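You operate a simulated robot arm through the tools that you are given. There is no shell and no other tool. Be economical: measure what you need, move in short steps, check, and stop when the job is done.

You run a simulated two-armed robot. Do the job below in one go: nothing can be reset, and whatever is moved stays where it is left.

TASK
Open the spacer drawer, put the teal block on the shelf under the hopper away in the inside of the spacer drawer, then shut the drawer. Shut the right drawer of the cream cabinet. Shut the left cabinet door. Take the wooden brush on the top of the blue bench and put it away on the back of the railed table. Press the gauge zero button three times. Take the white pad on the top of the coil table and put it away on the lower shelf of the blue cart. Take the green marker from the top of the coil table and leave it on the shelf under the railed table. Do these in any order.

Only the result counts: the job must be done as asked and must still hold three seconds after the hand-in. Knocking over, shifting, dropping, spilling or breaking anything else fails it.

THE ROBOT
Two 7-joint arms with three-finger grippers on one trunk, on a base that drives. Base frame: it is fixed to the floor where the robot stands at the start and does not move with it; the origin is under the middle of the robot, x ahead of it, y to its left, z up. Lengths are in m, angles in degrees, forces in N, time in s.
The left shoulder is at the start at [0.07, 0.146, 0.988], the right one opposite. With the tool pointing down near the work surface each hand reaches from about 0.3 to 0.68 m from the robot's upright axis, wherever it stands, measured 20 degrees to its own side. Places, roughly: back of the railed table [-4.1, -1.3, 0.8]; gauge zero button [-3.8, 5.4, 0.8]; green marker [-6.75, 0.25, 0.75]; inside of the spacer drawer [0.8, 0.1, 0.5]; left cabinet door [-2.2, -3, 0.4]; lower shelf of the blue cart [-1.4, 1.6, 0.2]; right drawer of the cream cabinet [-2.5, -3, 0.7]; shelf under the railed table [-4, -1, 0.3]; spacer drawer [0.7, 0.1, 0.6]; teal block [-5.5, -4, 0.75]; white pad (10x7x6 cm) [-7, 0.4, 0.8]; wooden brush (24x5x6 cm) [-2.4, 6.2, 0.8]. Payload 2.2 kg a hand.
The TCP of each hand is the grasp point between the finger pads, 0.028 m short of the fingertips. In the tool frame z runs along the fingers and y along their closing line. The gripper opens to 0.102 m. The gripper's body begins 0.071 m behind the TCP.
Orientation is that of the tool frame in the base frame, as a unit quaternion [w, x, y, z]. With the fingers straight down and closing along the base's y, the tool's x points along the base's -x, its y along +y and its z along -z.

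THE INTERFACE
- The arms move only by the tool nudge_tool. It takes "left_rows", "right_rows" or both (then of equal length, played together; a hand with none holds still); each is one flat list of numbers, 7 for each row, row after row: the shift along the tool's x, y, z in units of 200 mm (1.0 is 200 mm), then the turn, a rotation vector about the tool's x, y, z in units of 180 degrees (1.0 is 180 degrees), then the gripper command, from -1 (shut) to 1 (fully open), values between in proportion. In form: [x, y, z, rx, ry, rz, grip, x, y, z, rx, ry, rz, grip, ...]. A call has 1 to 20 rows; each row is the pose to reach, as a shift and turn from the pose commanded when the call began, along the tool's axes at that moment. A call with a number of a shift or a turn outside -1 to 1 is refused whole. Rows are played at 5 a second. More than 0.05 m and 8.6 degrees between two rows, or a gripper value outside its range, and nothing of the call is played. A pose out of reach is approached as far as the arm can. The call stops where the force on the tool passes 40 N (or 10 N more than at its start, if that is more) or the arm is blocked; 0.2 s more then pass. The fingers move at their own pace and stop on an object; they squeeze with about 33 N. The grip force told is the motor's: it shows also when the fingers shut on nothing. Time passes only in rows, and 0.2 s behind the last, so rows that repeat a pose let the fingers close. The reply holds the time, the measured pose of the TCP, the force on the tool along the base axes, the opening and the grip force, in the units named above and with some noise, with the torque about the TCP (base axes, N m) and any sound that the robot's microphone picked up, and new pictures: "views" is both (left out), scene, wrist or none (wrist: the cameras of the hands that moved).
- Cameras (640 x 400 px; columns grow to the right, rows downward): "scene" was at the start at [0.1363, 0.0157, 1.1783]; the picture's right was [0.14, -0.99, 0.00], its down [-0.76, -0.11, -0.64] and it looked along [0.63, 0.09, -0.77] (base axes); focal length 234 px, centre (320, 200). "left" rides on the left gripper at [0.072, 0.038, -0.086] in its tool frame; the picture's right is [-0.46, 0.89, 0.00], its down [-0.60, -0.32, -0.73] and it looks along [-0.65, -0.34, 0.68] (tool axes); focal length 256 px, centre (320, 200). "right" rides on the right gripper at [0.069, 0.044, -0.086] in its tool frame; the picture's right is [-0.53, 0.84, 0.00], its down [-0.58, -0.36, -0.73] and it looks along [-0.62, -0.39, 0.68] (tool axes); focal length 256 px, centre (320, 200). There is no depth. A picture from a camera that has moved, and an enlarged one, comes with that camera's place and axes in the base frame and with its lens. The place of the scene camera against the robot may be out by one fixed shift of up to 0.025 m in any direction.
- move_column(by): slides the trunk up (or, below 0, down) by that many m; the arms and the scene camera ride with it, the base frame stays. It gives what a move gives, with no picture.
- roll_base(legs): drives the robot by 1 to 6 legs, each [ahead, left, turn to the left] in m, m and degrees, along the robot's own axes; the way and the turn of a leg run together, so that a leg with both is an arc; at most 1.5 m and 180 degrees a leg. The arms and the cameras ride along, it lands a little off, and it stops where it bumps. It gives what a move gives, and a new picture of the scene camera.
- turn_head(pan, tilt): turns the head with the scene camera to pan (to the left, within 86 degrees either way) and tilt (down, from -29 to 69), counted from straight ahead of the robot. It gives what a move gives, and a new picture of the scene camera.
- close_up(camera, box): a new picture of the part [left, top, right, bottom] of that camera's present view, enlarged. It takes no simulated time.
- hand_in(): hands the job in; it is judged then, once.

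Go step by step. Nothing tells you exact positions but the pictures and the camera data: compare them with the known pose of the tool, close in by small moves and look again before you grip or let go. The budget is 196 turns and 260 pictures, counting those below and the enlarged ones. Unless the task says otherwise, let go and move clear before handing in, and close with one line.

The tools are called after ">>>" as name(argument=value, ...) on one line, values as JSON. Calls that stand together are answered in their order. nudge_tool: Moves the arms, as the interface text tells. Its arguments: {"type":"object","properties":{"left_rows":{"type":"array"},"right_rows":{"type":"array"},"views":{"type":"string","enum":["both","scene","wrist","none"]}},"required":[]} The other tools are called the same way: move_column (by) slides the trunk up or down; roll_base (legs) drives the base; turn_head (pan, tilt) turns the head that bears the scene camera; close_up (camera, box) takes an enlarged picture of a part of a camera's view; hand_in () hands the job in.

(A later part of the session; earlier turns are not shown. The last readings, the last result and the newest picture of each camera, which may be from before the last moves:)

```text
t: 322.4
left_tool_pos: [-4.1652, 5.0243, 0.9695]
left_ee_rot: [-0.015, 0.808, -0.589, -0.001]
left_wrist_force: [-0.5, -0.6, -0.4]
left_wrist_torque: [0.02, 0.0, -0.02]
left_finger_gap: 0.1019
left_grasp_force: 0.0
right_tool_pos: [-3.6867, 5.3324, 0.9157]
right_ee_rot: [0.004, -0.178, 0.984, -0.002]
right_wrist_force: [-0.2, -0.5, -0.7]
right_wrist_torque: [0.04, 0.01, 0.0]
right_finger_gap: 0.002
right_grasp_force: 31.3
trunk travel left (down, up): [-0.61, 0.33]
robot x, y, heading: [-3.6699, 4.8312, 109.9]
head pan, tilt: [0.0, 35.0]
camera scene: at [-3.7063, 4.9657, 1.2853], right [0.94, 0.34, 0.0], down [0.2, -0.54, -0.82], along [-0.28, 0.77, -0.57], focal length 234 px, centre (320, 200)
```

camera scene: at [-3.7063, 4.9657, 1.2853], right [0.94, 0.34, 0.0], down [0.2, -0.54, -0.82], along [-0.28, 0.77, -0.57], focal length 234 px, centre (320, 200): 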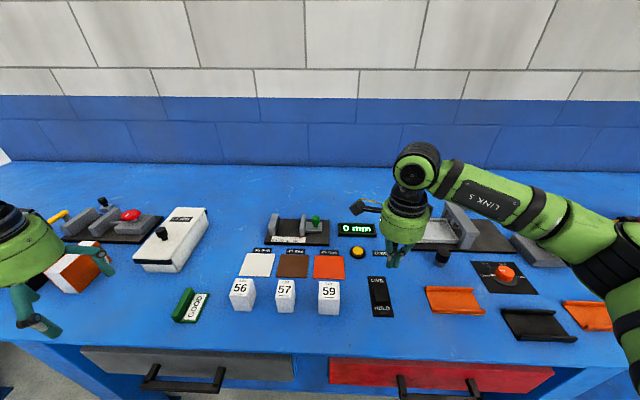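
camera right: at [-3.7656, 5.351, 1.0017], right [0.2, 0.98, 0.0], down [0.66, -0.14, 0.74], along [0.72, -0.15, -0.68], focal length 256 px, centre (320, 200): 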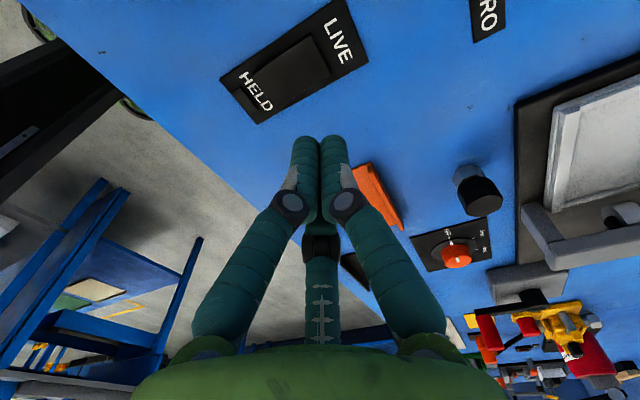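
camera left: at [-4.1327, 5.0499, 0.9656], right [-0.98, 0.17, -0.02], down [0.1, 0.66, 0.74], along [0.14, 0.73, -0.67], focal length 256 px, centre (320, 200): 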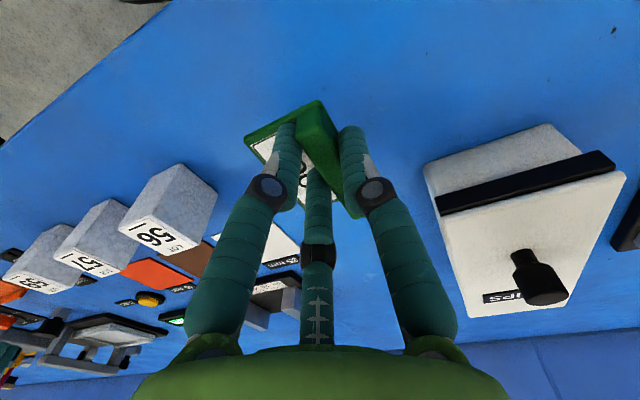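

I'll slide the base left 0.3 m, then bring the right hand (rotated to standard yaw) over the marker.

>>> roll_base(legs=[[0, 0.3, 0]])

>>> nudge_tool(right_rows=[0.04, -0.1, 0, 0, 0, -0.045, 1, 0.1, -0.2, 0, 0, 0, -0.09, 1, 0.2, -0.245, 0, 0, 0, -0.135, 1, 0.28, -0.245, 0, 0, 0, -0.18, 1, 0.36, -0.245, 0, 0, 0, -0.225, 1, 0.44, -0.245, 0, 0, 0, -0.27, 1, 0.52, -0.245, 0, 0, 0, -0.315, 1, 0.6, -0.245, 0, 0, 0, -0.36, 1, 0.68, -0.245, 0, 0, 0, -0.405, 1, 0.74, -0.245, 0, 0, 0, -0.45, 1, 0.79, -0.245, 0, 0, 0, -0.495, 1], views="both")

```text
t: 324.5
left_tool_pos: [-4.4378, 4.9309, 0.9717]
left_ee_rot: [-0.013, 0.806, -0.592, 0.0]
left_wrist_force: [-0.7, -0.7, 0.3]
left_wrist_torque: [0.01, -0.03, 0.01]
left_finger_gap: 0.1022
left_grasp_force: 0.1
right_tool_pos: [-3.9583, 5.233, 0.9163]
right_ee_rot: [0.003, -0.174, 0.985, -0.003]
right_wrist_force: [-0.3, -0.6, -0.2]
right_wrist_torque: [0.0, -0.02, 0.02]
right_finger_gap: 0.0019
right_grasp_force: 31.3
trunk travel left (down, up): [-0.61, 0.33]
robot x, y, heading: [-3.9456, 4.7341, 109.7]
head pan, tilt: [0.0, 35.0]
camera scene: at [-3.9814, 4.8673, 1.2852], right [0.94, 0.34, 0.0], down [0.19, -0.54, -0.82], along [-0.27, 0.77, -0.57], focal length 234 px, centre (320, 200)
```

scene: 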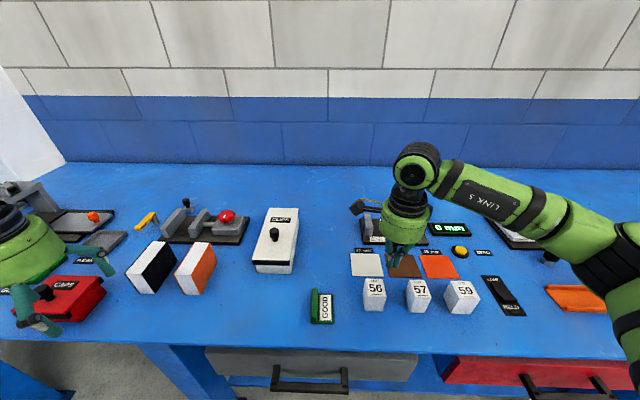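

```text
t: 326.9
left_tool_pos: [-4.4387, 4.9293, 0.9705]
left_ee_rot: [-0.016, 0.807, -0.591, 0.0]
left_wrist_force: [0.0, 0.3, 0.3]
left_wrist_torque: [0.0, -0.03, -0.01]
left_finger_gap: 0.1018
left_grasp_force: 0.0
right_tool_pos: [-4.0884, 5.1329, 0.915]
right_ee_rot: [0.0, 0.816, -0.579, 0.004]
right_wrist_force: [0.5, -0.2, 0.0]
right_wrist_torque: [0.0, 0.04, 0.01]
right_finger_gap: 0.1021
right_grasp_force: 0.1
trunk travel left (down, up): [-0.61, 0.33]
robot x, y, heading: [-3.9463, 4.7327, 109.6]
head pan, tilt: [0.0, 35.0]
camera scene: at [-3.982, 4.867, 1.2852], right [0.94, 0.34, 0.0], down [0.19, -0.54, -0.82], along [-0.27, 0.77, -0.57], focal length 234 px, centre (320, 200)
camera right: at [-4.1089, 5.0544, 1.0011], right [-0.97, 0.23, -0.01], down [0.15, 0.67, 0.73], along [0.17, 0.71, -0.68], focal length 256 px, centre (320, 200)
```

scene: 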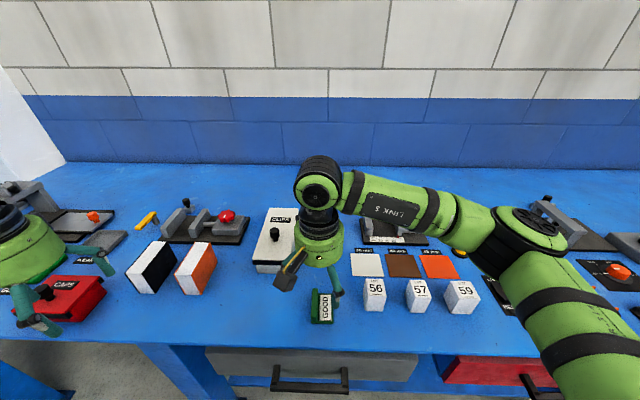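
right: 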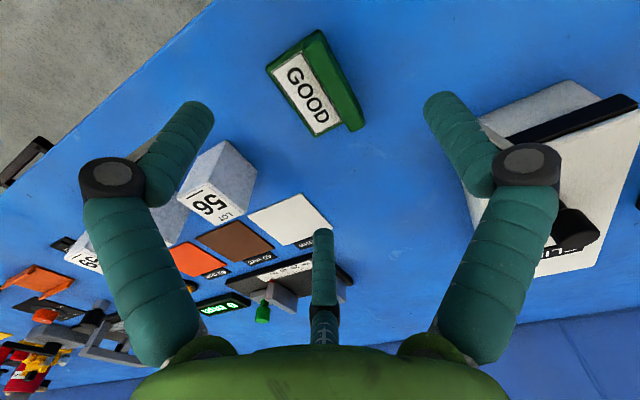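

Aligned within ~1 cm. Correct, descend and grip the marker with the right hand.

>>> nudge_tool(right_rows=[0, 0.06, 0.1, 0, 0, 0, 0.6, 0, 0.06, 0.25, 0, 0, 0, 0.6, 0, 0.06, 0.36, 0, 0, 0, 0.6, 0, 0.06, 0.385, 0, 0, 0, 0.6, 0, 0.06, 0.385, 0, 0, 0, -1, 0, 0.06, 0.385, 0, 0, 0, -1, 0, 0.06, 0.385, 0, 0, 0, -1], views="wrist")

```text
t: 328.5
left_tool_pos: [-4.4389, 4.9301, 0.9716]
left_ee_rot: [-0.014, 0.806, -0.592, 0.0]
left_wrist_force: [-0.8, 0.2, 0.3]
left_wrist_torque: [-0.02, 0.04, 0.04]
left_finger_gap: 0.1018
left_grasp_force: 0.0
right_tool_pos: [-4.0999, 5.1294, 0.8389]
right_ee_rot: [0.0, 0.815, -0.58, 0.004]
right_wrist_force: [-0.9, -0.2, 0.7]
right_wrist_torque: [0.04, 0.04, -0.03]
right_finger_gap: 0.0218
right_grasp_force: 32.7
trunk travel left (down, up): [-0.61, 0.33]
robot x, y, heading: [-3.9428, 4.7302, 109.3]
head pan, tilt: [0.0, 35.0]
camera right: at [-4.1198, 5.0506, 0.9262], right [-0.97, 0.23, -0.01], down [0.15, 0.67, 0.73], along [0.17, 0.71, -0.68], focal length 256 px, centre (320, 200)
```

right: 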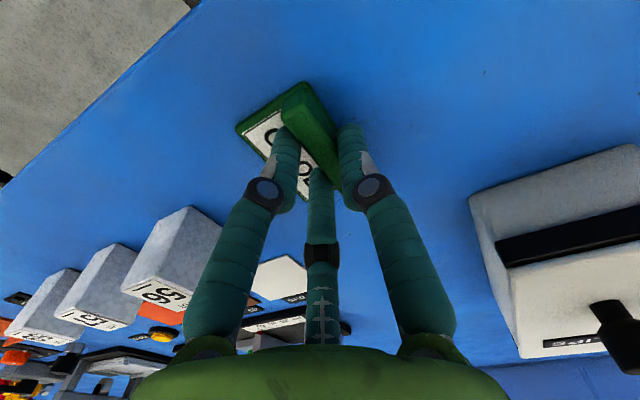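

Marker transferred to the right hand. Lift, tuck, back off, and slide right along the bench to its right end.

>>> nudge_tool(right_rows=[0, 0, -0.2, 0, 0, 0, -1, 0, 0, -0.4, 0, 0, 0, -1, 0, -0.2, -0.5, 0, 0, 0, -1, 0, -0.4, -0.6, 0, 0, 0, -1, 0.1, -0.6, -0.6, 0, 0, 0, -1, 0.2, -0.8, -0.6, 0, 0, 0, -1, 0.3, -1, -0.6, 0, 0, 0, -1], views="none")

>>> roll_base(legs=[[-0.3, 0, 0], [0, -1.3, 0], [0, -1.28, 0]])

>>> turn_head(pan=20, tilt=35)

```text
t: 330.1
left_tool_pos: [-4.4373, 4.9294, 0.9709]
left_ee_rot: [-0.013, 0.805, -0.593, -0.001]
left_wrist_force: [-0.1, -0.2, 0.0]
left_wrist_torque: [-0.01, 0.03, -0.06]
left_finger_gap: 0.102
left_grasp_force: 0.2
right_tool_pos: [-3.8914, 5.1358, 0.9591]
right_ee_rot: [0.001, 0.815, -0.58, 0.004]
right_wrist_force: [0.4, 0.0, -0.6]
right_wrist_torque: [-0.01, 0.03, 0.01]
right_finger_gap: 0.0216
right_grasp_force: 32.7
trunk travel left (down, up): [-0.61, 0.33]
robot x, y, heading: [-3.9457, 4.7302, 109.7]
head pan, tilt: [0.0, 35.0]
```

```text
t: 344.4
left_tool_pos: [-1.9309, 5.555, 0.9699]
left_ee_rot: [-0.014, 0.821, -0.571, 0.0]
left_wrist_force: [1.2, -0.1, -0.4]
left_wrist_torque: [0.0, 0.0, -0.02]
left_finger_gap: 0.1021
left_grasp_force: 0.1
right_tool_pos: [-1.3966, 5.7902, 0.9593]
right_ee_rot: [0.0, 0.829, -0.56, 0.004]
right_wrist_force: [-0.2, 0.1, 1.1]
right_wrist_torque: [-0.01, 0.01, -0.01]
right_finger_gap: 0.0215
right_grasp_force: 33.4
trunk travel left (down, up): [-0.61, 0.33]
robot x, y, heading: [-1.4278, 5.3828, 112.6]
head pan, tilt: [0.0, 35.0]
camera scene: at [-1.4702, 5.5153, 1.2852], right [0.92, 0.38, 0.0], down [0.22, -0.53, -0.82], along [-0.31, 0.76, -0.57], focal length 234 px, centre (320, 200)
```

scene: 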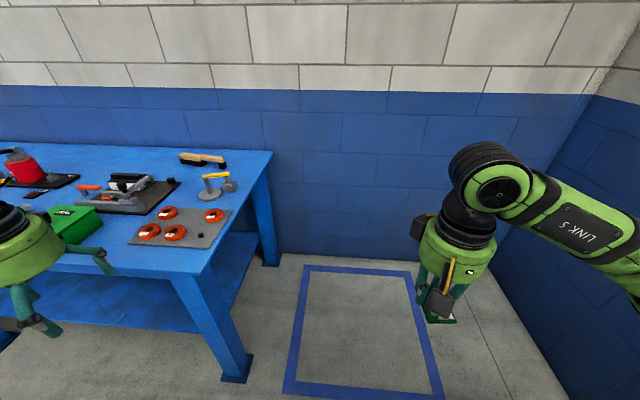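

```text
t: 345.2
left_tool_pos: [-1.9306, 5.5541, 0.9703]
left_ee_rot: [-0.015, 0.82, -0.572, -0.001]
left_wrist_force: [-0.6, 0.4, -0.1]
left_wrist_torque: [0.0, -0.01, 0.0]
left_finger_gap: 0.1022
left_grasp_force: 0.1
right_tool_pos: [-1.3964, 5.7897, 0.9593]
right_ee_rot: [-0.001, 0.829, -0.559, 0.004]
right_wrist_force: [-0.6, -0.1, 0.0]
right_wrist_torque: [-0.02, 0.01, 0.0]
right_finger_gap: 0.0216
right_grasp_force: 33.2
trunk travel left (down, up): [-0.61, 0.33]
robot x, y, heading: [-1.4286, 5.3868, 112.5]
head pan, tilt: [20.0, 35.0]
camera scene: at [-1.4959, 5.4989, 1.2852], right [0.74, 0.68, 0.0], down [0.39, -0.42, -0.82], along [-0.55, 0.6, -0.57], focal length 234 px, centre (320, 200)
```

scene: 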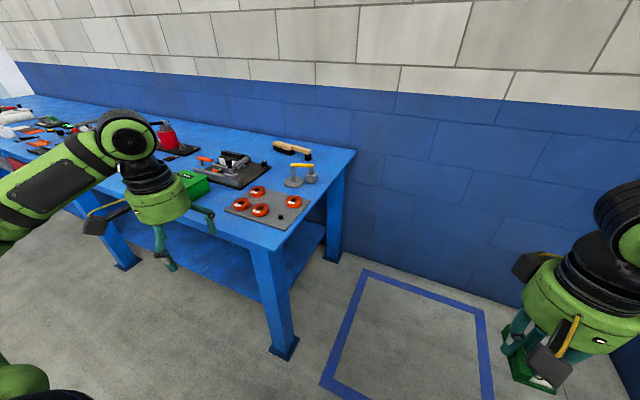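

I'm beside the bench's right end, nearly parallel. Raise the left hand, tuck the right a bit, and advance.

>>> nudge_tool(left_rows=[0, 0, -0.2, 0, 0, 0, 1, 0, 0, -0.4, 0, 0, 0, 1], right_rows=[0.1, 0, 0, 0, 0, 0, -1, 0.2, 0, 0, 0, 0, 0, -1], views="none")

>>> roll_base(legs=[[0, -0.07, 0], [0.78, 0, 0]])

>>> turn_head(pan=50, tilt=45)

```text
t: 346.0
left_tool_pos: [-1.9206, 5.5493, 0.9772]
left_ee_rot: [0.035, 0.807, -0.579, 0.11]
left_wrist_force: [0.5, -1.2, -0.1]
left_wrist_torque: [0.02, 0.01, 0.0]
left_finger_gap: 0.102
left_grasp_force: 0.1
right_tool_pos: [-1.3797, 5.7525, 0.9607]
right_ee_rot: [-0.001, 0.829, -0.559, 0.003]
right_wrist_force: [-0.2, -0.2, -1.0]
right_wrist_torque: [-0.01, 0.03, 0.0]
right_finger_gap: 0.0215
right_grasp_force: 33.0
trunk travel left (down, up): [-0.61, 0.33]
robot x, y, heading: [-1.4258, 5.3787, 112.3]
head pan, tilt: [20.0, 35.0]
stopped in row 2 (left hand): the arm was blocked; the commanded pose is now the measured one
```

```text
t: 350.8
left_tool_pos: [-2.1607, 6.2835, 0.9766]
left_ee_rot: [0.035, 0.812, -0.573, 0.108]
left_wrist_force: [0.4, 1.1, 0.4]
left_wrist_torque: [0.0, 0.0, -0.04]
left_finger_gap: 0.1021
left_grasp_force: 0.0
right_tool_pos: [-1.6232, 6.4958, 0.9604]
right_ee_rot: [0.0, 0.833, -0.553, 0.005]
right_wrist_force: [-0.8, 0.4, -0.8]
right_wrist_torque: [-0.01, 0.01, -0.02]
right_finger_gap: 0.0215
right_grasp_force: 32.7
trunk travel left (down, up): [-0.61, 0.33]
robot x, y, heading: [-1.6654, 6.127, 113.7]
head pan, tilt: [20.0, 35.0]
camera scene: at [-1.7347, 6.239, 1.2852], right [0.73, 0.69, 0.0], down [0.39, -0.42, -0.82], along [-0.56, 0.6, -0.57], focal length 234 px, centre (320, 200)
```

scene: 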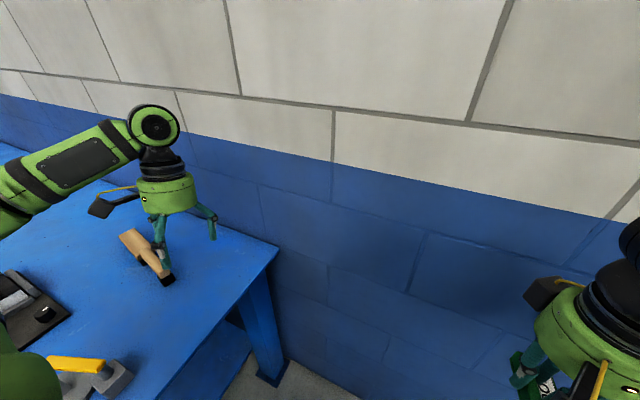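

```text
t: 351.7
left_tool_pos: [-2.1602, 6.284, 0.9779]
left_ee_rot: [0.035, 0.812, -0.572, 0.108]
left_wrist_force: [0.0, 0.1, 0.2]
left_wrist_torque: [0.0, 0.01, 0.01]
left_finger_gap: 0.102
left_grasp_force: 0.0
right_tool_pos: [-1.6231, 6.4953, 0.96]
right_ee_rot: [0.0, 0.833, -0.553, 0.005]
right_wrist_force: [0.4, -0.6, -0.5]
right_wrist_torque: [-0.02, -0.01, -0.03]
right_finger_gap: 0.0214
right_grasp_force: 33.2
trunk travel left (down, up): [-0.61, 0.33]
robot x, y, heading: [-1.6665, 6.1268, 113.4]
head pan, tilt: [50.0, 45.0]
camera scene: at [-1.7521, 6.1984, 1.2704], right [0.29, 0.96, 0.0], down [0.68, -0.2, -0.71], along [-0.68, 0.2, -0.71], focal length 234 px, centre (320, 200)
```

scene: 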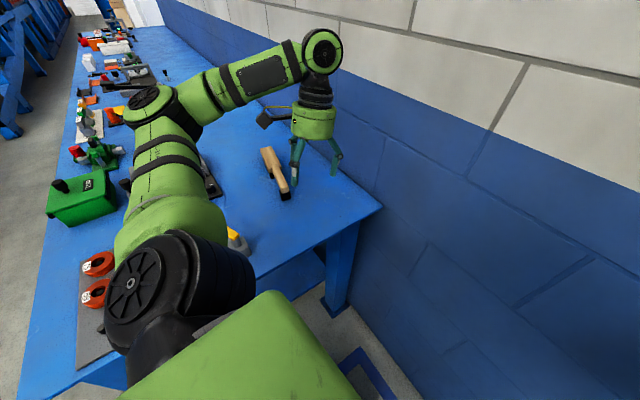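

The brush is below and left of the left hand, at about (-2.34, 6.25). First level the left tool and move over it.

>>> nudge_tool(left_rows=[0, 0, 0, 0, -0.035, 0, 1, -0.05, 0.1, 0, 0, -0.07, 0, 1, -0.1, 0.3, 0, 0, -0.07, 0, 1, -0.15, 0.5, 0, 0, -0.07, 0, 1, -0.2, 0.7, 0, 0, -0.07, 0, 1, -0.25, 0.88, 0, 0, -0.07, 0, 1], views="wrist")

```text
t: 353.1
left_tool_pos: [-2.3412, 6.2668, 0.9521]
left_ee_rot: [-0.029, 0.819, -0.573, 0.02]
left_wrist_force: [-0.4, 0.7, 0.4]
left_wrist_torque: [0.01, -0.02, 0.0]
left_finger_gap: 0.102
left_grasp_force: 0.1
right_tool_pos: [-1.6234, 6.495, 0.9599]
right_ee_rot: [0.0, 0.834, -0.552, 0.004]
right_wrist_force: [0.2, -0.6, -1.7]
right_wrist_torque: [0.02, 0.01, -0.02]
right_finger_gap: 0.0215
right_grasp_force: 32.9
trunk travel left (down, up): [-0.61, 0.33]
robot x, y, heading: [-1.6663, 6.1286, 113.5]
head pan, tilt: [50.0, 45.0]
camera left: at [-2.3574, 6.1851, 1.0355], right [-0.99, 0.13, -0.06], down [0.04, 0.66, 0.75], along [0.14, 0.74, -0.66], focal length 256 px, centre (320, 200)
```

left: 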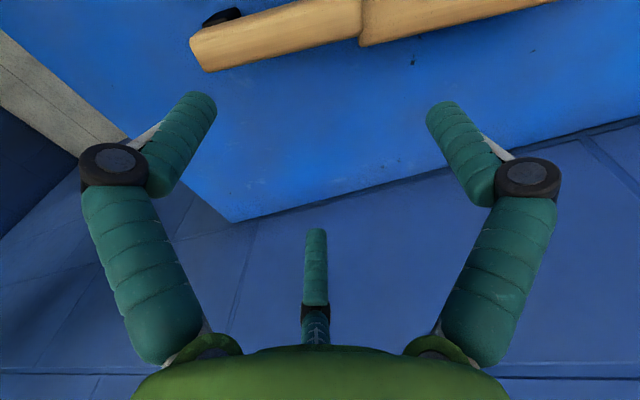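

Brush lies along world x centered near (-2.361, 6.237). Rotate the left hand to close across it and center above.

>>> nudge_tool(left_rows=[0.005, 0.02, 0, 0, 0, -0.043, 1, 0.01, 0.04, 0, 0, 0, -0.086, 1, 0.015, 0.06, 0, 0, 0, -0.13, 1, 0.02, 0.08, 0, 0, 0, -0.173, 1, 0.025, 0.1, 0, 0, 0, -0.216, 1, 0.03, 0.12, 0, 0, 0, -0.26, 1, 0.036, 0.12, 0, 0, 0, -0.303, 1, 0.036, 0.12, 0, 0, 0, -0.346, 1, 0.036, 0.12, 0.1, 0, 0, -0.389, 1], views="both")

```text
t: 355.1
left_tool_pos: [-2.3595, 6.2569, 0.9325]
left_ee_rot: [-0.013, 0.999, 0.002, 0.031]
left_wrist_force: [0.6, -0.1, 0.2]
left_wrist_torque: [0.01, -0.01, 0.0]
left_finger_gap: 0.1018
left_grasp_force: 0.0
right_tool_pos: [-1.6235, 6.4951, 0.9607]
right_ee_rot: [0.0, 0.833, -0.553, 0.004]
right_wrist_force: [-0.1, 0.1, -0.8]
right_wrist_torque: [0.0, -0.02, 0.0]
right_finger_gap: 0.0218
right_grasp_force: 32.4
trunk travel left (down, up): [-0.61, 0.33]
robot x, y, heading: [-1.6638, 6.1208, 113.1]
head pan, tilt: [50.0, 45.0]
camera scene: at [-1.7528, 6.1983, 1.2703], right [0.29, 0.96, 0.0], down [0.68, -0.2, -0.71], along [-0.68, 0.2, -0.71], focal length 234 px, centre (320, 200)
camera left: at [-2.293, 6.217, 1.0225], right [-0.46, -0.89, -0.05], down [-0.65, 0.3, 0.7], along [-0.6, 0.35, -0.71], focal length 256 px, centre (320, 200)
```

scene: 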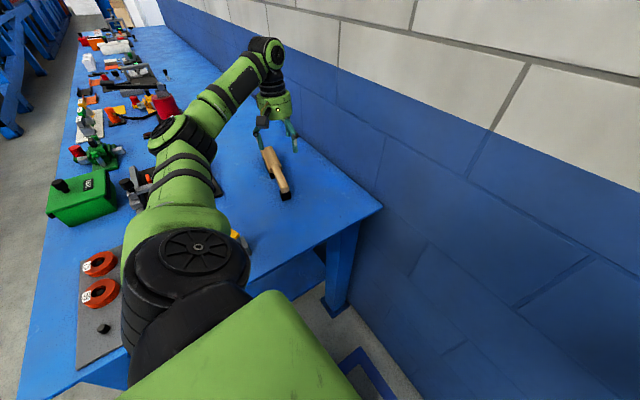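
left: 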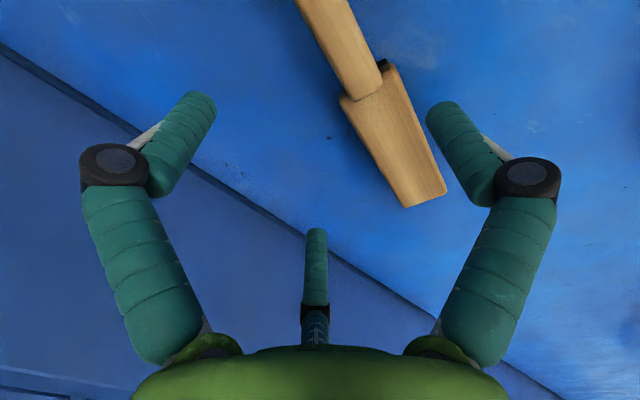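

Brush head (5 cm block) is toward -x; I'll shift over it, with fingers straddling, and descend partway to check.

>>> nudge_tool(left_rows=[-0.08, 0.08, 0, 0, 0, 0, 1, -0.16, 0.08, 0.1, 0, 0, 0, 1, -0.16, 0.08, 0.22, 0, 0, 0, 1], views="wrist")

>>> close_up(camera="scene", box=[220, 80, 340, 220])

```text
t: 355.9
left_tool_pos: [-2.3879, 6.2399, 0.8864]
left_ee_rot: [-0.012, 0.999, 0.0, 0.032]
left_wrist_force: [0.2, 0.3, 0.3]
left_wrist_torque: [-0.02, -0.02, 0.0]
left_finger_gap: 0.1019
left_grasp_force: 0.1
right_tool_pos: [-1.6231, 6.4952, 0.9607]
right_ee_rot: [0.0, 0.833, -0.553, 0.004]
right_wrist_force: [0.2, 0.5, 0.2]
right_wrist_torque: [0.02, -0.03, 0.0]
right_finger_gap: 0.0214
right_grasp_force: 32.7
trunk travel left (down, up): [-0.61, 0.33]
robot x, y, heading: [-1.6658, 6.1271, 113.5]
head pan, tilt: [50.0, 45.0]
camera left: at [-2.3212, 6.2014, 0.9747], right [-0.46, -0.89, -0.05], down [-0.65, 0.3, 0.7], along [-0.6, 0.36, -0.71], focal length 256 px, centre (320, 200)
```

left: 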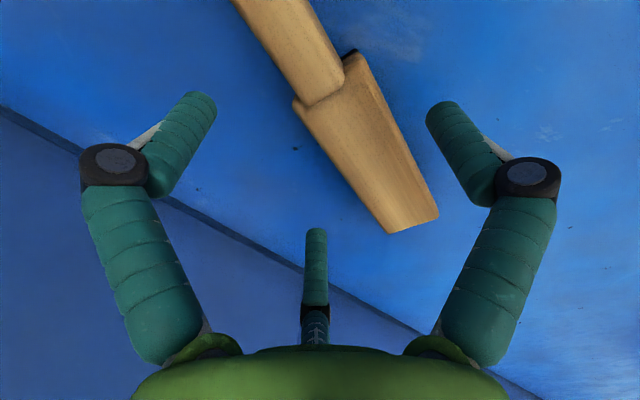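

```text
2.86 times, centred on (280, 150) of scene
camera zoom: at [-1.7522, 6.1977, 1.2704], right [0.29, 0.96, 0.0], down [0.68, -0.2, -0.71], along [-0.68, 0.2, -0.71], focal length 670 px, centre (434, 343)
```

zoom: 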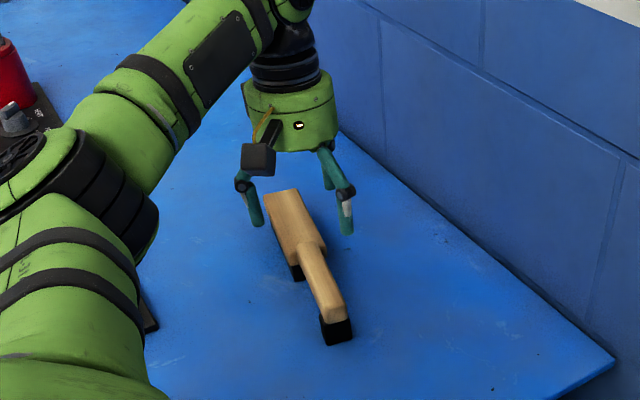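

Well aligned over the brush head. Descend and grip.

>>> nudge_tool(left_rows=[-0.02, 0.03, 0.08, 0, 0, 0, 1, -0.02, 0.03, 0.14, 0, 0, 0, 1, -0.02, 0.03, 0.19, 0, 0, 0, 1, -0.02, 0.03, 0.19, 0, 0, 0, -1, -0.02, 0.03, 0.19, 0, 0, 0, -1, -0.02, 0.03, 0.19, 0, 0, 0, -1], views="wrist")

>>> close_up(camera="scene", box=[220, 80, 340, 220])

```text
t: 357.3
left_tool_pos: [-2.3898, 6.2355, 0.8483]
left_ee_rot: [-0.012, 0.999, 0.002, 0.032]
left_wrist_force: [-1.3, -0.6, 3.6]
left_wrist_torque: [-0.14, 0.27, 0.14]
left_finger_gap: 0.0605
left_grasp_force: 33.5
right_tool_pos: [-1.6224, 6.4952, 0.9613]
right_ee_rot: [0.0, 0.834, -0.552, 0.004]
right_wrist_force: [0.7, 0.0, -0.7]
right_wrist_torque: [-0.02, 0.01, 0.05]
right_finger_gap: 0.0217
right_grasp_force: 33.3
trunk travel left (down, up): [-0.61, 0.33]
robot x, y, heading: [-1.6672, 6.1201, 113.4]
head pan, tilt: [50.0, 45.0]
camera left: at [-2.3227, 6.1966, 0.9387], right [-0.46, -0.89, -0.05], down [-0.65, 0.3, 0.7], along [-0.6, 0.36, -0.71], focal length 256 px, centre (320, 200)
```

left: 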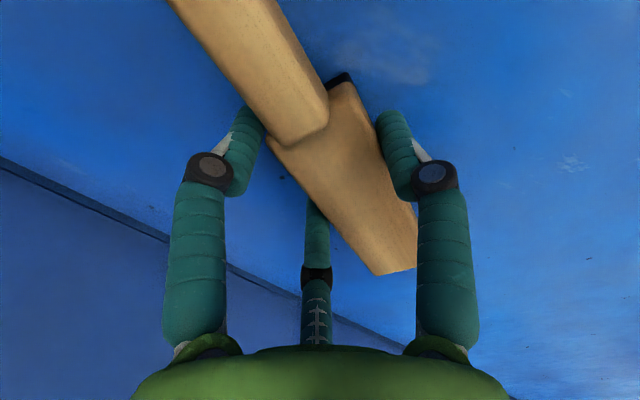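

```text
2.86 times, centred on (280, 150) of scene
camera zoom: at [-1.7516, 6.1982, 1.2704], right [0.29, 0.96, 0.0], down [0.68, -0.2, -0.71], along [-0.68, 0.2, -0.71], focal length 670 px, centre (434, 343)
```

zoom: 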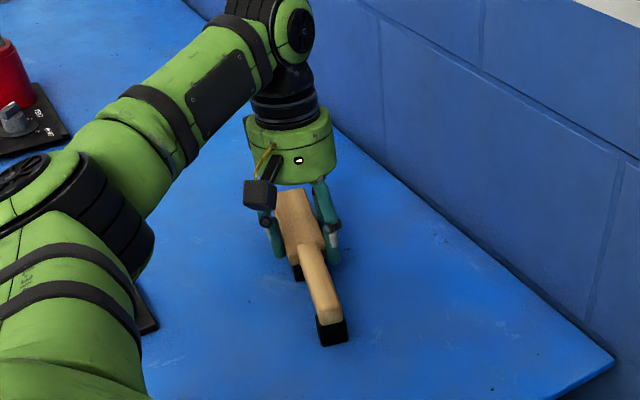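

Gripped. Lift with arm and trunk, then back straight out.

>>> nudge_tool(left_rows=[0, 0, -0.1, 0, 0, 0, -1, 0, 0, -0.2, 0, 0, 0, -1, 0, 0, -0.3, 0, 0, 0, -1], views="none")

>>> move_column(by=0.15)

>>> roll_base(legs=[[-0.9, 0, 0]])

```text
t: 358.1
left_tool_pos: [-2.3944, 6.2346, 0.9091]
left_ee_rot: [-0.011, 0.999, 0.001, 0.032]
left_wrist_force: [-0.2, 0.6, -2.4]
left_wrist_torque: [0.0, -0.05, 0.02]
left_finger_gap: 0.0607
left_grasp_force: 33.4
right_tool_pos: [-1.6242, 6.4959, 0.9608]
right_ee_rot: [0.0, 0.833, -0.553, 0.004]
right_wrist_force: [0.0, 0.6, -0.5]
right_wrist_torque: [0.0, -0.02, 0.02]
right_finger_gap: 0.0213
right_grasp_force: 32.9
trunk travel left (down, up): [-0.61, 0.33]
robot x, y, heading: [-1.6666, 6.1251, 113.3]
head pan, tilt: [50.0, 45.0]
```

```text
t: 359.9
left_tool_pos: [-2.3942, 6.2353, 1.0592]
left_ee_rot: [-0.013, 0.999, 0.001, 0.033]
left_wrist_force: [0.9, 0.2, -2.1]
left_wrist_torque: [0.01, 0.0, 0.0]
left_finger_gap: 0.0604
left_grasp_force: 33.5
right_tool_pos: [-1.6229, 6.4951, 1.1105]
right_ee_rot: [0.001, 0.833, -0.553, 0.004]
right_wrist_force: [-0.7, -0.4, 0.1]
right_wrist_torque: [-0.01, 0.02, -0.03]
right_finger_gap: 0.0217
right_grasp_force: 33.0
trunk travel left (down, up): [-0.76, 0.18]
robot x, y, heading: [-1.662, 6.1211, 113.4]
head pan, tilt: [50.0, 45.0]
```

```text
t: 364.7
left_tool_pos: [-2.0329, 5.3986, 1.0587]
left_ee_rot: [-0.012, 0.999, -0.001, 0.033]
left_wrist_force: [-0.5, -0.4, -0.5]
left_wrist_torque: [-0.02, 0.0, -0.03]
left_finger_gap: 0.0606
left_grasp_force: 33.2
right_tool_pos: [-1.2607, 5.66, 1.111]
right_ee_rot: [-0.001, 0.833, -0.553, 0.005]
right_wrist_force: [0.1, -0.7, -0.7]
right_wrist_torque: [-0.03, 0.02, 0.0]
right_finger_gap: 0.0215
right_grasp_force: 32.8
trunk travel left (down, up): [-0.76, 0.18]
robot x, y, heading: [-1.3056, 5.2859, 113.1]
head pan, tilt: [50.0, 45.0]
camera scene: at [-1.3912, 5.3626, 1.4203], right [0.29, 0.96, 0.0], down [0.68, -0.2, -0.71], along [-0.68, 0.2, -0.71], focal length 234 px, centre (320, 200)
```

scene: 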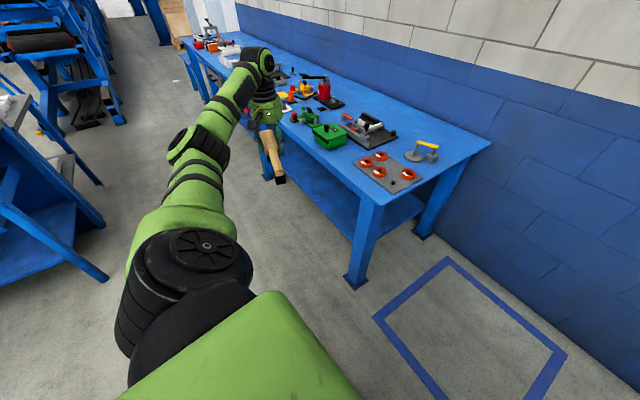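

Both objects held. Pull the brush hand in, then head south down the lane toward the start area.

>>> nudge_tool(left_rows=[0.22, -0.1, 0, 0, 0, 0, -1, 0.44, -0.2, 0, 0, 0, 0, -1, 0.66, -0.3, 0, 0, 0, 0, -1, 0.88, -0.38, 0, 0, 0, 0, -1], views="none")

>>> turn_head(pan=0, tilt=25)

>>> roll_base(legs=[[0, 0, 157], [1.45, 0, 0], [1.0, 0.4, 0]])

```text
t: 365.7
left_tool_pos: [-1.8577, 5.4729, 1.0748]
left_ee_rot: [-0.012, 0.999, 0.0, 0.032]
left_wrist_force: [0.0, 0.7, -0.7]
left_wrist_torque: [0.0, 0.02, 0.01]
left_finger_gap: 0.0602
left_grasp_force: 32.7
right_tool_pos: [-1.2598, 5.6598, 1.1104]
right_ee_rot: [0.0, 0.833, -0.553, 0.004]
right_wrist_force: [0.1, 0.3, -0.7]
right_wrist_torque: [-0.01, 0.02, -0.01]
right_finger_gap: 0.0214
right_grasp_force: 33.1
trunk travel left (down, up): [-0.76, 0.18]
robot x, y, heading: [-1.3037, 5.2897, 113.2]
head pan, tilt: [50.0, 45.0]
```

```text
t: 366.9
left_tool_pos: [-1.8603, 5.4732, 1.0744]
left_ee_rot: [-0.012, 0.999, 0.0, 0.033]
left_wrist_force: [0.2, -0.2, -1.6]
left_wrist_torque: [0.03, 0.01, 0.02]
left_finger_gap: 0.0602
left_grasp_force: 32.8
right_tool_pos: [-1.2609, 5.6587, 1.1112]
right_ee_rot: [0.0, 0.833, -0.554, 0.005]
right_wrist_force: [0.2, -0.2, -1.0]
right_wrist_torque: [-0.01, 0.01, 0.01]
right_finger_gap: 0.0215
right_grasp_force: 33.2
trunk travel left (down, up): [-0.76, 0.18]
robot x, y, heading: [-1.3011, 5.2877, 113.2]
head pan, tilt: [0.0, 25.0]
camera scene: at [-1.3494, 5.4234, 1.4509], right [0.92, 0.4, 0.0], down [0.17, -0.39, -0.91], along [-0.36, 0.83, -0.42], focal length 234 px, centre (320, 200)
```

scene: 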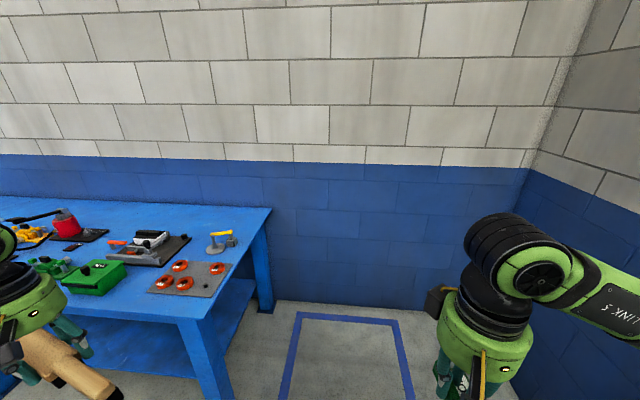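

```text
t: 385.6
left_tool_pos: [-0.3404, 2.5168, 1.0749]
left_ee_rot: [-0.034, 0.173, 0.984, -0.006]
left_wrist_force: [0.1, 0.0, -2.0]
left_wrist_torque: [0.0, 0.0, -0.03]
left_finger_gap: 0.0591
left_grasp_force: 32.6
right_tool_pos: [-0.9653, 2.5444, 1.1102]
right_ee_rot: [-0.004, 0.689, 0.725, 0.0]
right_wrist_force: [-0.7, 0.6, -0.4]
right_wrist_torque: [-0.01, 0.07, 0.02]
right_finger_gap: 0.0216
right_grasp_force: 32.7
trunk travel left (down, up): [-0.76, 0.18]
robot x, y, heading: [-0.7995, 2.8764, -86.5]
head pan, tilt: [0.0, 25.0]
camera scene: at [-0.7803, 2.7424, 1.451], right [-1.0, -0.06, 0.0], down [-0.03, 0.42, -0.91], along [0.05, -0.9, -0.42], focal length 234 px, centre (320, 200)
```

scene: 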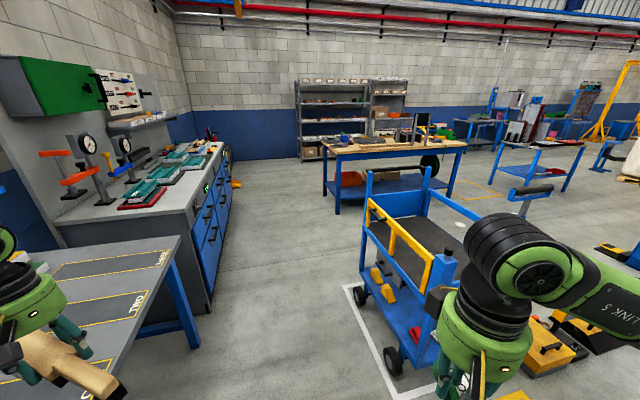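

The lane is clear. Continue south past the cart, through the start spot, and turn west into the aisle.

>>> roll_base(legs=[[1.05, 0.24, 0], [0.95, 0.16, 0], [0.95, 0.16, 0], [1.3, -0.05, 0], [0, 0, -90], [1.1, 0.2, 0]])

```text
t: 415.8
left_tool_pos: [-1.4573, -2.0969, 1.0752]
left_ee_rot: [-0.029, 0.819, 0.572, 0.02]
left_wrist_force: [-0.6, 0.0, -2.1]
left_wrist_torque: [0.02, 0.0, -0.01]
left_finger_gap: 0.0561
left_grasp_force: 32.9
right_tool_pos: [-1.4255, -1.4726, 1.1109]
right_ee_rot: [-0.003, 1.0, 0.024, 0.004]
right_wrist_force: [0.4, -0.1, -0.9]
right_wrist_torque: [0.0, -0.03, 0.04]
right_finger_gap: 0.0216
right_grasp_force: 33.2
trunk travel left (down, up): [-0.76, 0.18]
robot x, y, heading: [-1.0928, -1.6397, -176.8]
head pan, tilt: [0.0, 25.0]
camera scene: at [-1.2234, -1.6417, 1.451], right [-0.06, 1.0, 0.0], down [0.42, 0.02, -0.91], along [-0.91, -0.05, -0.42], focal length 234 px, centre (320, 200)
```

scene: 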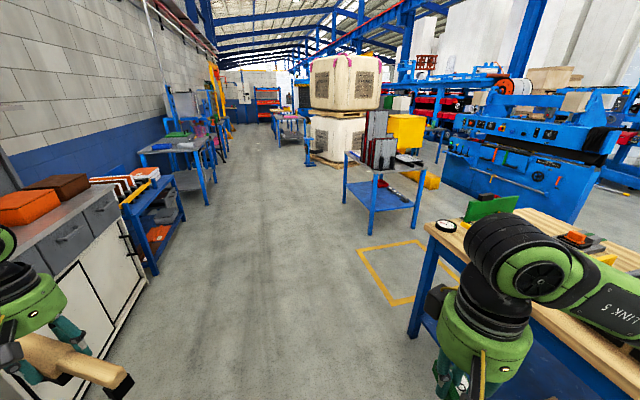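

The grip gap on the brush has shrunk a little; let me check the wrist view.

>>> close_up(camera="left", box=[0, 0, 640, 400])

```text
1.00 times, centred on (320, 200) of left (not enlarged: the box is as wide or as high as the picture)
camera zoom: at [-1.3959, -2.0471, 1.1647], right [0.67, -0.74, -0.05], down [-0.51, -0.51, 0.7], along [-0.54, -0.44, -0.71], focal length 256 px, centre (320, 200)
```

zoom: 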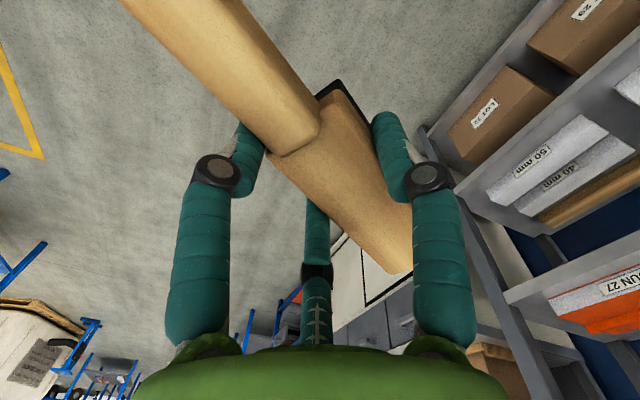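

Grip still OK. Continue west and face the railed table's back edge, at a staging distance.

>>> roll_base(legs=[[1.35, 0.17, 0], [1.35, 0.17, 0], [0, 0, -73]])

>>> turn_head(pan=5, tilt=40)

```text
t: 432.2
left_tool_pos: [-4.3245, -2.0234, 1.0742]
left_ee_rot: [-0.012, 0.999, -0.011, 0.032]
left_wrist_force: [-1.2, 0.8, -1.1]
left_wrist_torque: [0.03, -0.02, 0.02]
left_finger_gap: 0.0559
left_grasp_force: 32.9
right_tool_pos: [-3.7235, -1.8483, 1.1119]
right_ee_rot: [-0.001, 0.827, -0.562, 0.004]
right_wrist_force: [-0.4, 0.0, -0.4]
right_wrist_torque: [-0.03, -0.01, 0.0]
right_finger_gap: 0.0215
right_grasp_force: 32.9
trunk travel left (down, up): [-0.76, 0.18]
robot x, y, heading: [-3.7714, -2.2194, 112.3]
head pan, tilt: [0.0, 25.0]
camera scene: at [-3.8164, -2.0824, 1.4509], right [0.93, 0.38, 0.0], down [0.16, -0.39, -0.91], along [-0.34, 0.84, -0.42], focal length 234 px, centre (320, 200)
```

scene: 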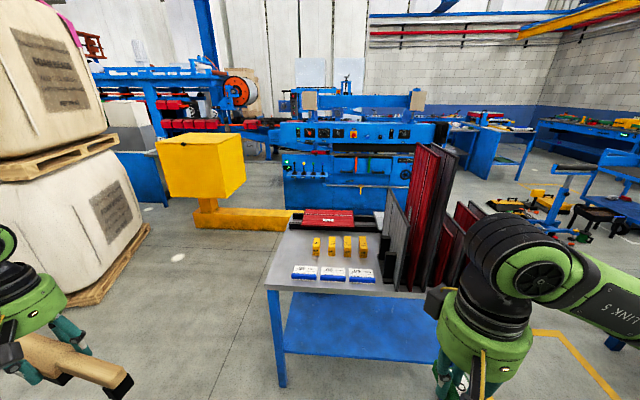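

```text
t: 433.0
left_tool_pos: [-4.3237, -2.0238, 1.0755]
left_ee_rot: [-0.011, 0.999, -0.01, 0.033]
left_wrist_force: [-0.6, -0.1, -1.2]
left_wrist_torque: [0.04, -0.01, 0.04]
left_finger_gap: 0.056
left_grasp_force: 32.6
right_tool_pos: [-3.724, -1.848, 1.1099]
right_ee_rot: [0.0, 0.828, -0.561, 0.005]
right_wrist_force: [0.6, 0.0, -0.1]
right_wrist_torque: [0.0, -0.01, -0.01]
right_finger_gap: 0.0214
right_grasp_force: 33.1
trunk travel left (down, up): [-0.76, 0.18]
robot x, y, heading: [-3.7716, -2.2183, 112.6]
head pan, tilt: [5.0, 40.0]
camera scene: at [-3.8201, -2.0919, 1.4276], right [0.89, 0.46, 0.0], down [0.29, -0.57, -0.77], along [-0.35, 0.68, -0.64], focal length 234 px, centre (320, 200)
```

scene: 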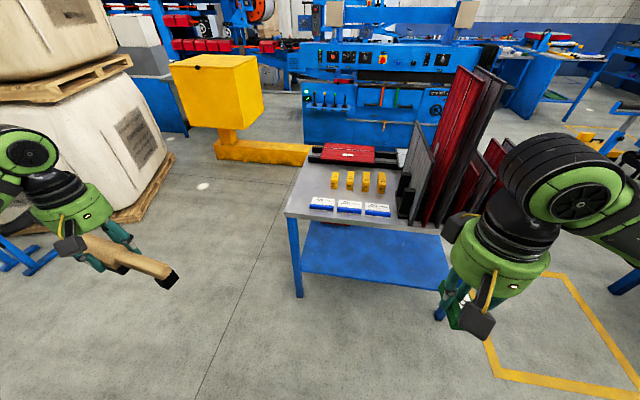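

Table geometry is clear. Turn to square up, bring the right hand in, and rotate the left hand so the brush points ahead.

>>> roll_base(legs=[[0, 0, -5.5]])

>>> nudge_tool(left_rows=[0.08, -0.03, 0, 0, 0, 0.04, -1, 0.16, -0.06, 0, 0, 0, 0.08, -1, 0.24, -0.09, 0, 0, 0, 0.12, -1, 0.32, -0.12, 0, 0, 0, 0.16, -1, 0.4, -0.15, 0, 0, 0, 0.2, -1, 0.48, -0.18, 0, 0, 0, 0.24, -1, 0.56, -0.21, 0, 0, 0, 0.28, -1, 0.64, -0.24, 0, 0, 0, 0.32, -1, 0.72, -0.27, 0, 0, 0, 0.36, -1, 0.8, -0.3, 0, 0, 0, 0.4, -1], right_rows=[0.03, 0.05, 0, 0, 0, 0, -1, 0.06, 0.1, 0, 0, 0, 0, -1, 0.09, 0.15, 0, 0, 0, 0, -1, 0.12, 0.2, 0, 0, 0, 0, -1, 0.15, 0.25, 0, 0, 0, 0, -1, 0.18, 0.3, 0, 0, 0, 0, -1, 0.21, 0.35, 0, 0, 0, 0, -1, 0.24, 0.4, 0, 0, 0, 0, -1, 0.27, 0.45, 0, 0, 0, 0, -1, 0.3, 0.45, 0, 0, 0, 0, -1], views="both")

```text
t: 433.9
left_tool_pos: [-4.304, -1.9715, 1.0744]
left_ee_rot: [-0.011, 0.998, -0.058, 0.034]
left_wrist_force: [-1.1, 0.2, -2.0]
left_wrist_torque: [0.03, -0.01, 0.05]
left_finger_gap: 0.056
left_grasp_force: 32.9
right_tool_pos: [-3.6896, -1.8562, 1.1114]
right_ee_rot: [-0.001, 0.799, -0.601, 0.005]
right_wrist_force: [-0.2, -0.1, -0.2]
right_wrist_torque: [0.0, -0.02, -0.01]
right_finger_gap: 0.0214
right_grasp_force: 32.8
trunk travel left (down, up): [-0.76, 0.18]
robot x, y, heading: [-3.7763, -2.2218, 106.7]
head pan, tilt: [5.0, 40.0]
camera scene: at [-3.8098, -2.0878, 1.4276], right [0.93, 0.37, 0.0], down [0.24, -0.6, -0.77], along [-0.28, 0.71, -0.64], focal length 234 px, centre (320, 200)
```

scene: 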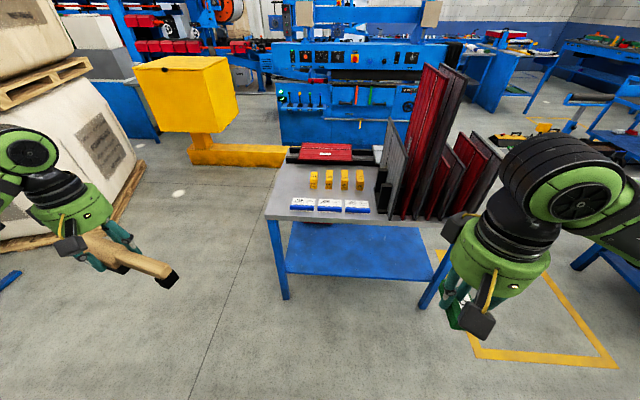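

```text
t: 436.1
left_tool_pos: [-4.1364, -1.9302, 1.0854]
left_ee_rot: [-0.027, 0.772, -0.635, 0.021]
left_wrist_force: [0.6, 0.5, -2.1]
left_wrist_torque: [-0.03, 0.03, 0.01]
left_finger_gap: 0.0558
left_grasp_force: 32.4
right_tool_pos: [-3.7574, -1.9375, 1.1118]
right_ee_rot: [0.0, 0.799, -0.601, 0.004]
right_wrist_force: [0.3, 0.2, -0.2]
right_wrist_torque: [-0.06, 0.01, -0.02]
right_finger_gap: 0.0213
right_grasp_force: 33.1
trunk travel left (down, up): [-0.76, 0.18]
robot x, y, heading: [-3.7716, -2.2177, 106.5]
head pan, tilt: [5.0, 40.0]
camera scene: at [-3.8072, -2.0868, 1.4276], right [0.93, 0.37, 0.0], down [0.24, -0.6, -0.77], along [-0.28, 0.71, -0.64], focal length 234 px, centre (320, 200)
camera right: at [-3.7806, -2.0151, 1.1971], right [-0.96, 0.28, -0.01], down [0.18, 0.66, 0.73], along [0.21, 0.7, -0.68], focal length 256 px, centre (320, 200)
camera left: at [-4.1641, -2.0085, 1.1685], right [-0.96, 0.28, -0.06], down [0.14, 0.64, 0.75], along [0.25, 0.71, -0.66], focal length 256 px, centre (320, 200)
```

scene: 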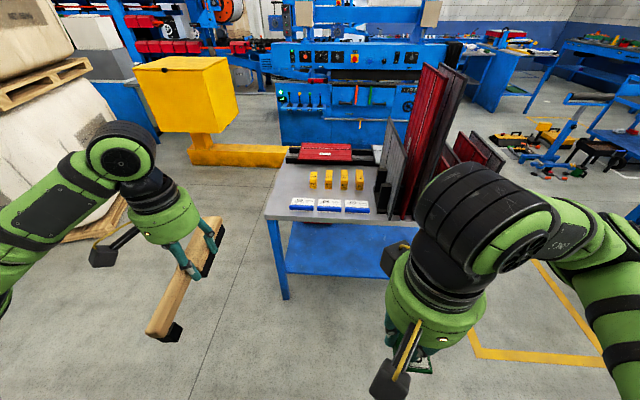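
right: 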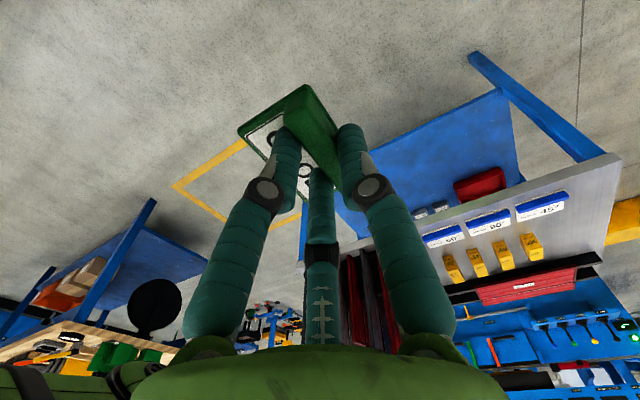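
left: 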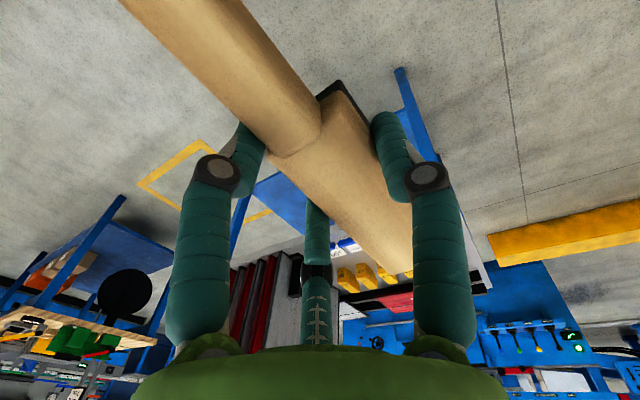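

Brush points ahead now. Drive in so the table edge is ~0.32 m ahead.

>>> roll_base(legs=[[0.46, 0.02, 0]])

>>> turn_head(pan=15, tilt=50)

```text
t: 438.9
left_tool_pos: [-4.2914, -1.4913, 1.0858]
left_ee_rot: [-0.028, 0.773, -0.633, 0.021]
left_wrist_force: [-0.1, 0.2, -0.9]
left_wrist_torque: [0.02, -0.03, -0.03]
left_finger_gap: 0.0559
left_grasp_force: 32.3
right_tool_pos: [-3.911, -1.4977, 1.111]
right_ee_rot: [0.0, 0.8, -0.6, 0.004]
right_wrist_force: [-0.1, 1.3, -0.4]
right_wrist_torque: [0.0, 0.01, -0.01]
right_finger_gap: 0.0215
right_grasp_force: 33.3
trunk travel left (down, up): [-0.76, 0.18]
robot x, y, heading: [-3.9279, -1.7785, 106.6]
head pan, tilt: [5.0, 40.0]
camera scene: at [-3.9613, -1.6476, 1.4278], right [0.93, 0.37, 0.0], down [0.24, -0.6, -0.77], along [-0.28, 0.71, -0.64], focal length 234 px, centre (320, 200)
```

scene: 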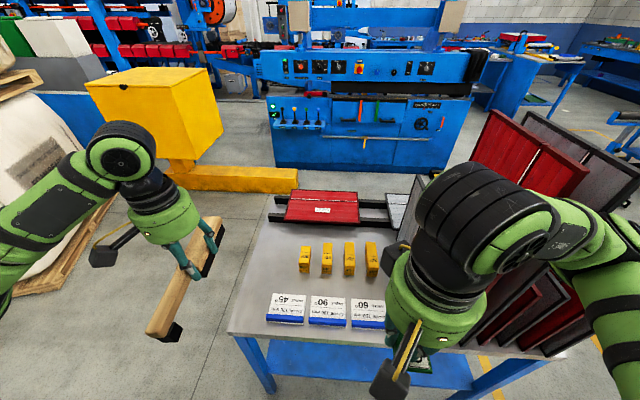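

```text
t: 439.6
left_tool_pos: [-4.2898, -1.4897, 1.086]
left_ee_rot: [-0.027, 0.773, -0.633, 0.02]
left_wrist_force: [0.8, -0.8, -0.6]
left_wrist_torque: [0.0, -0.01, 0.03]
left_finger_gap: 0.0559
left_grasp_force: 33.1
right_tool_pos: [-3.9114, -1.4976, 1.1109]
right_ee_rot: [0.0, 0.8, -0.6, 0.004]
right_wrist_force: [0.7, 1.4, -2.0]
right_wrist_torque: [-0.02, 0.0, 0.01]
right_finger_gap: 0.0217
right_grasp_force: 33.0
trunk travel left (down, up): [-0.76, 0.18]
robot x, y, heading: [-3.9277, -1.7805, 106.7]
head pan, tilt: [15.0, 50.0]
camera scene: at [-3.9706, -1.6604, 1.4136], right [0.85, 0.53, 0.0], down [0.4, -0.65, -0.64], along [-0.34, 0.55, -0.77], focal length 234 px, centre (320, 200)
```

scene: 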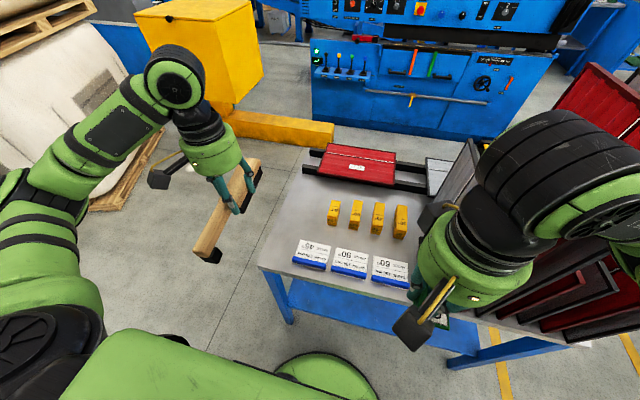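

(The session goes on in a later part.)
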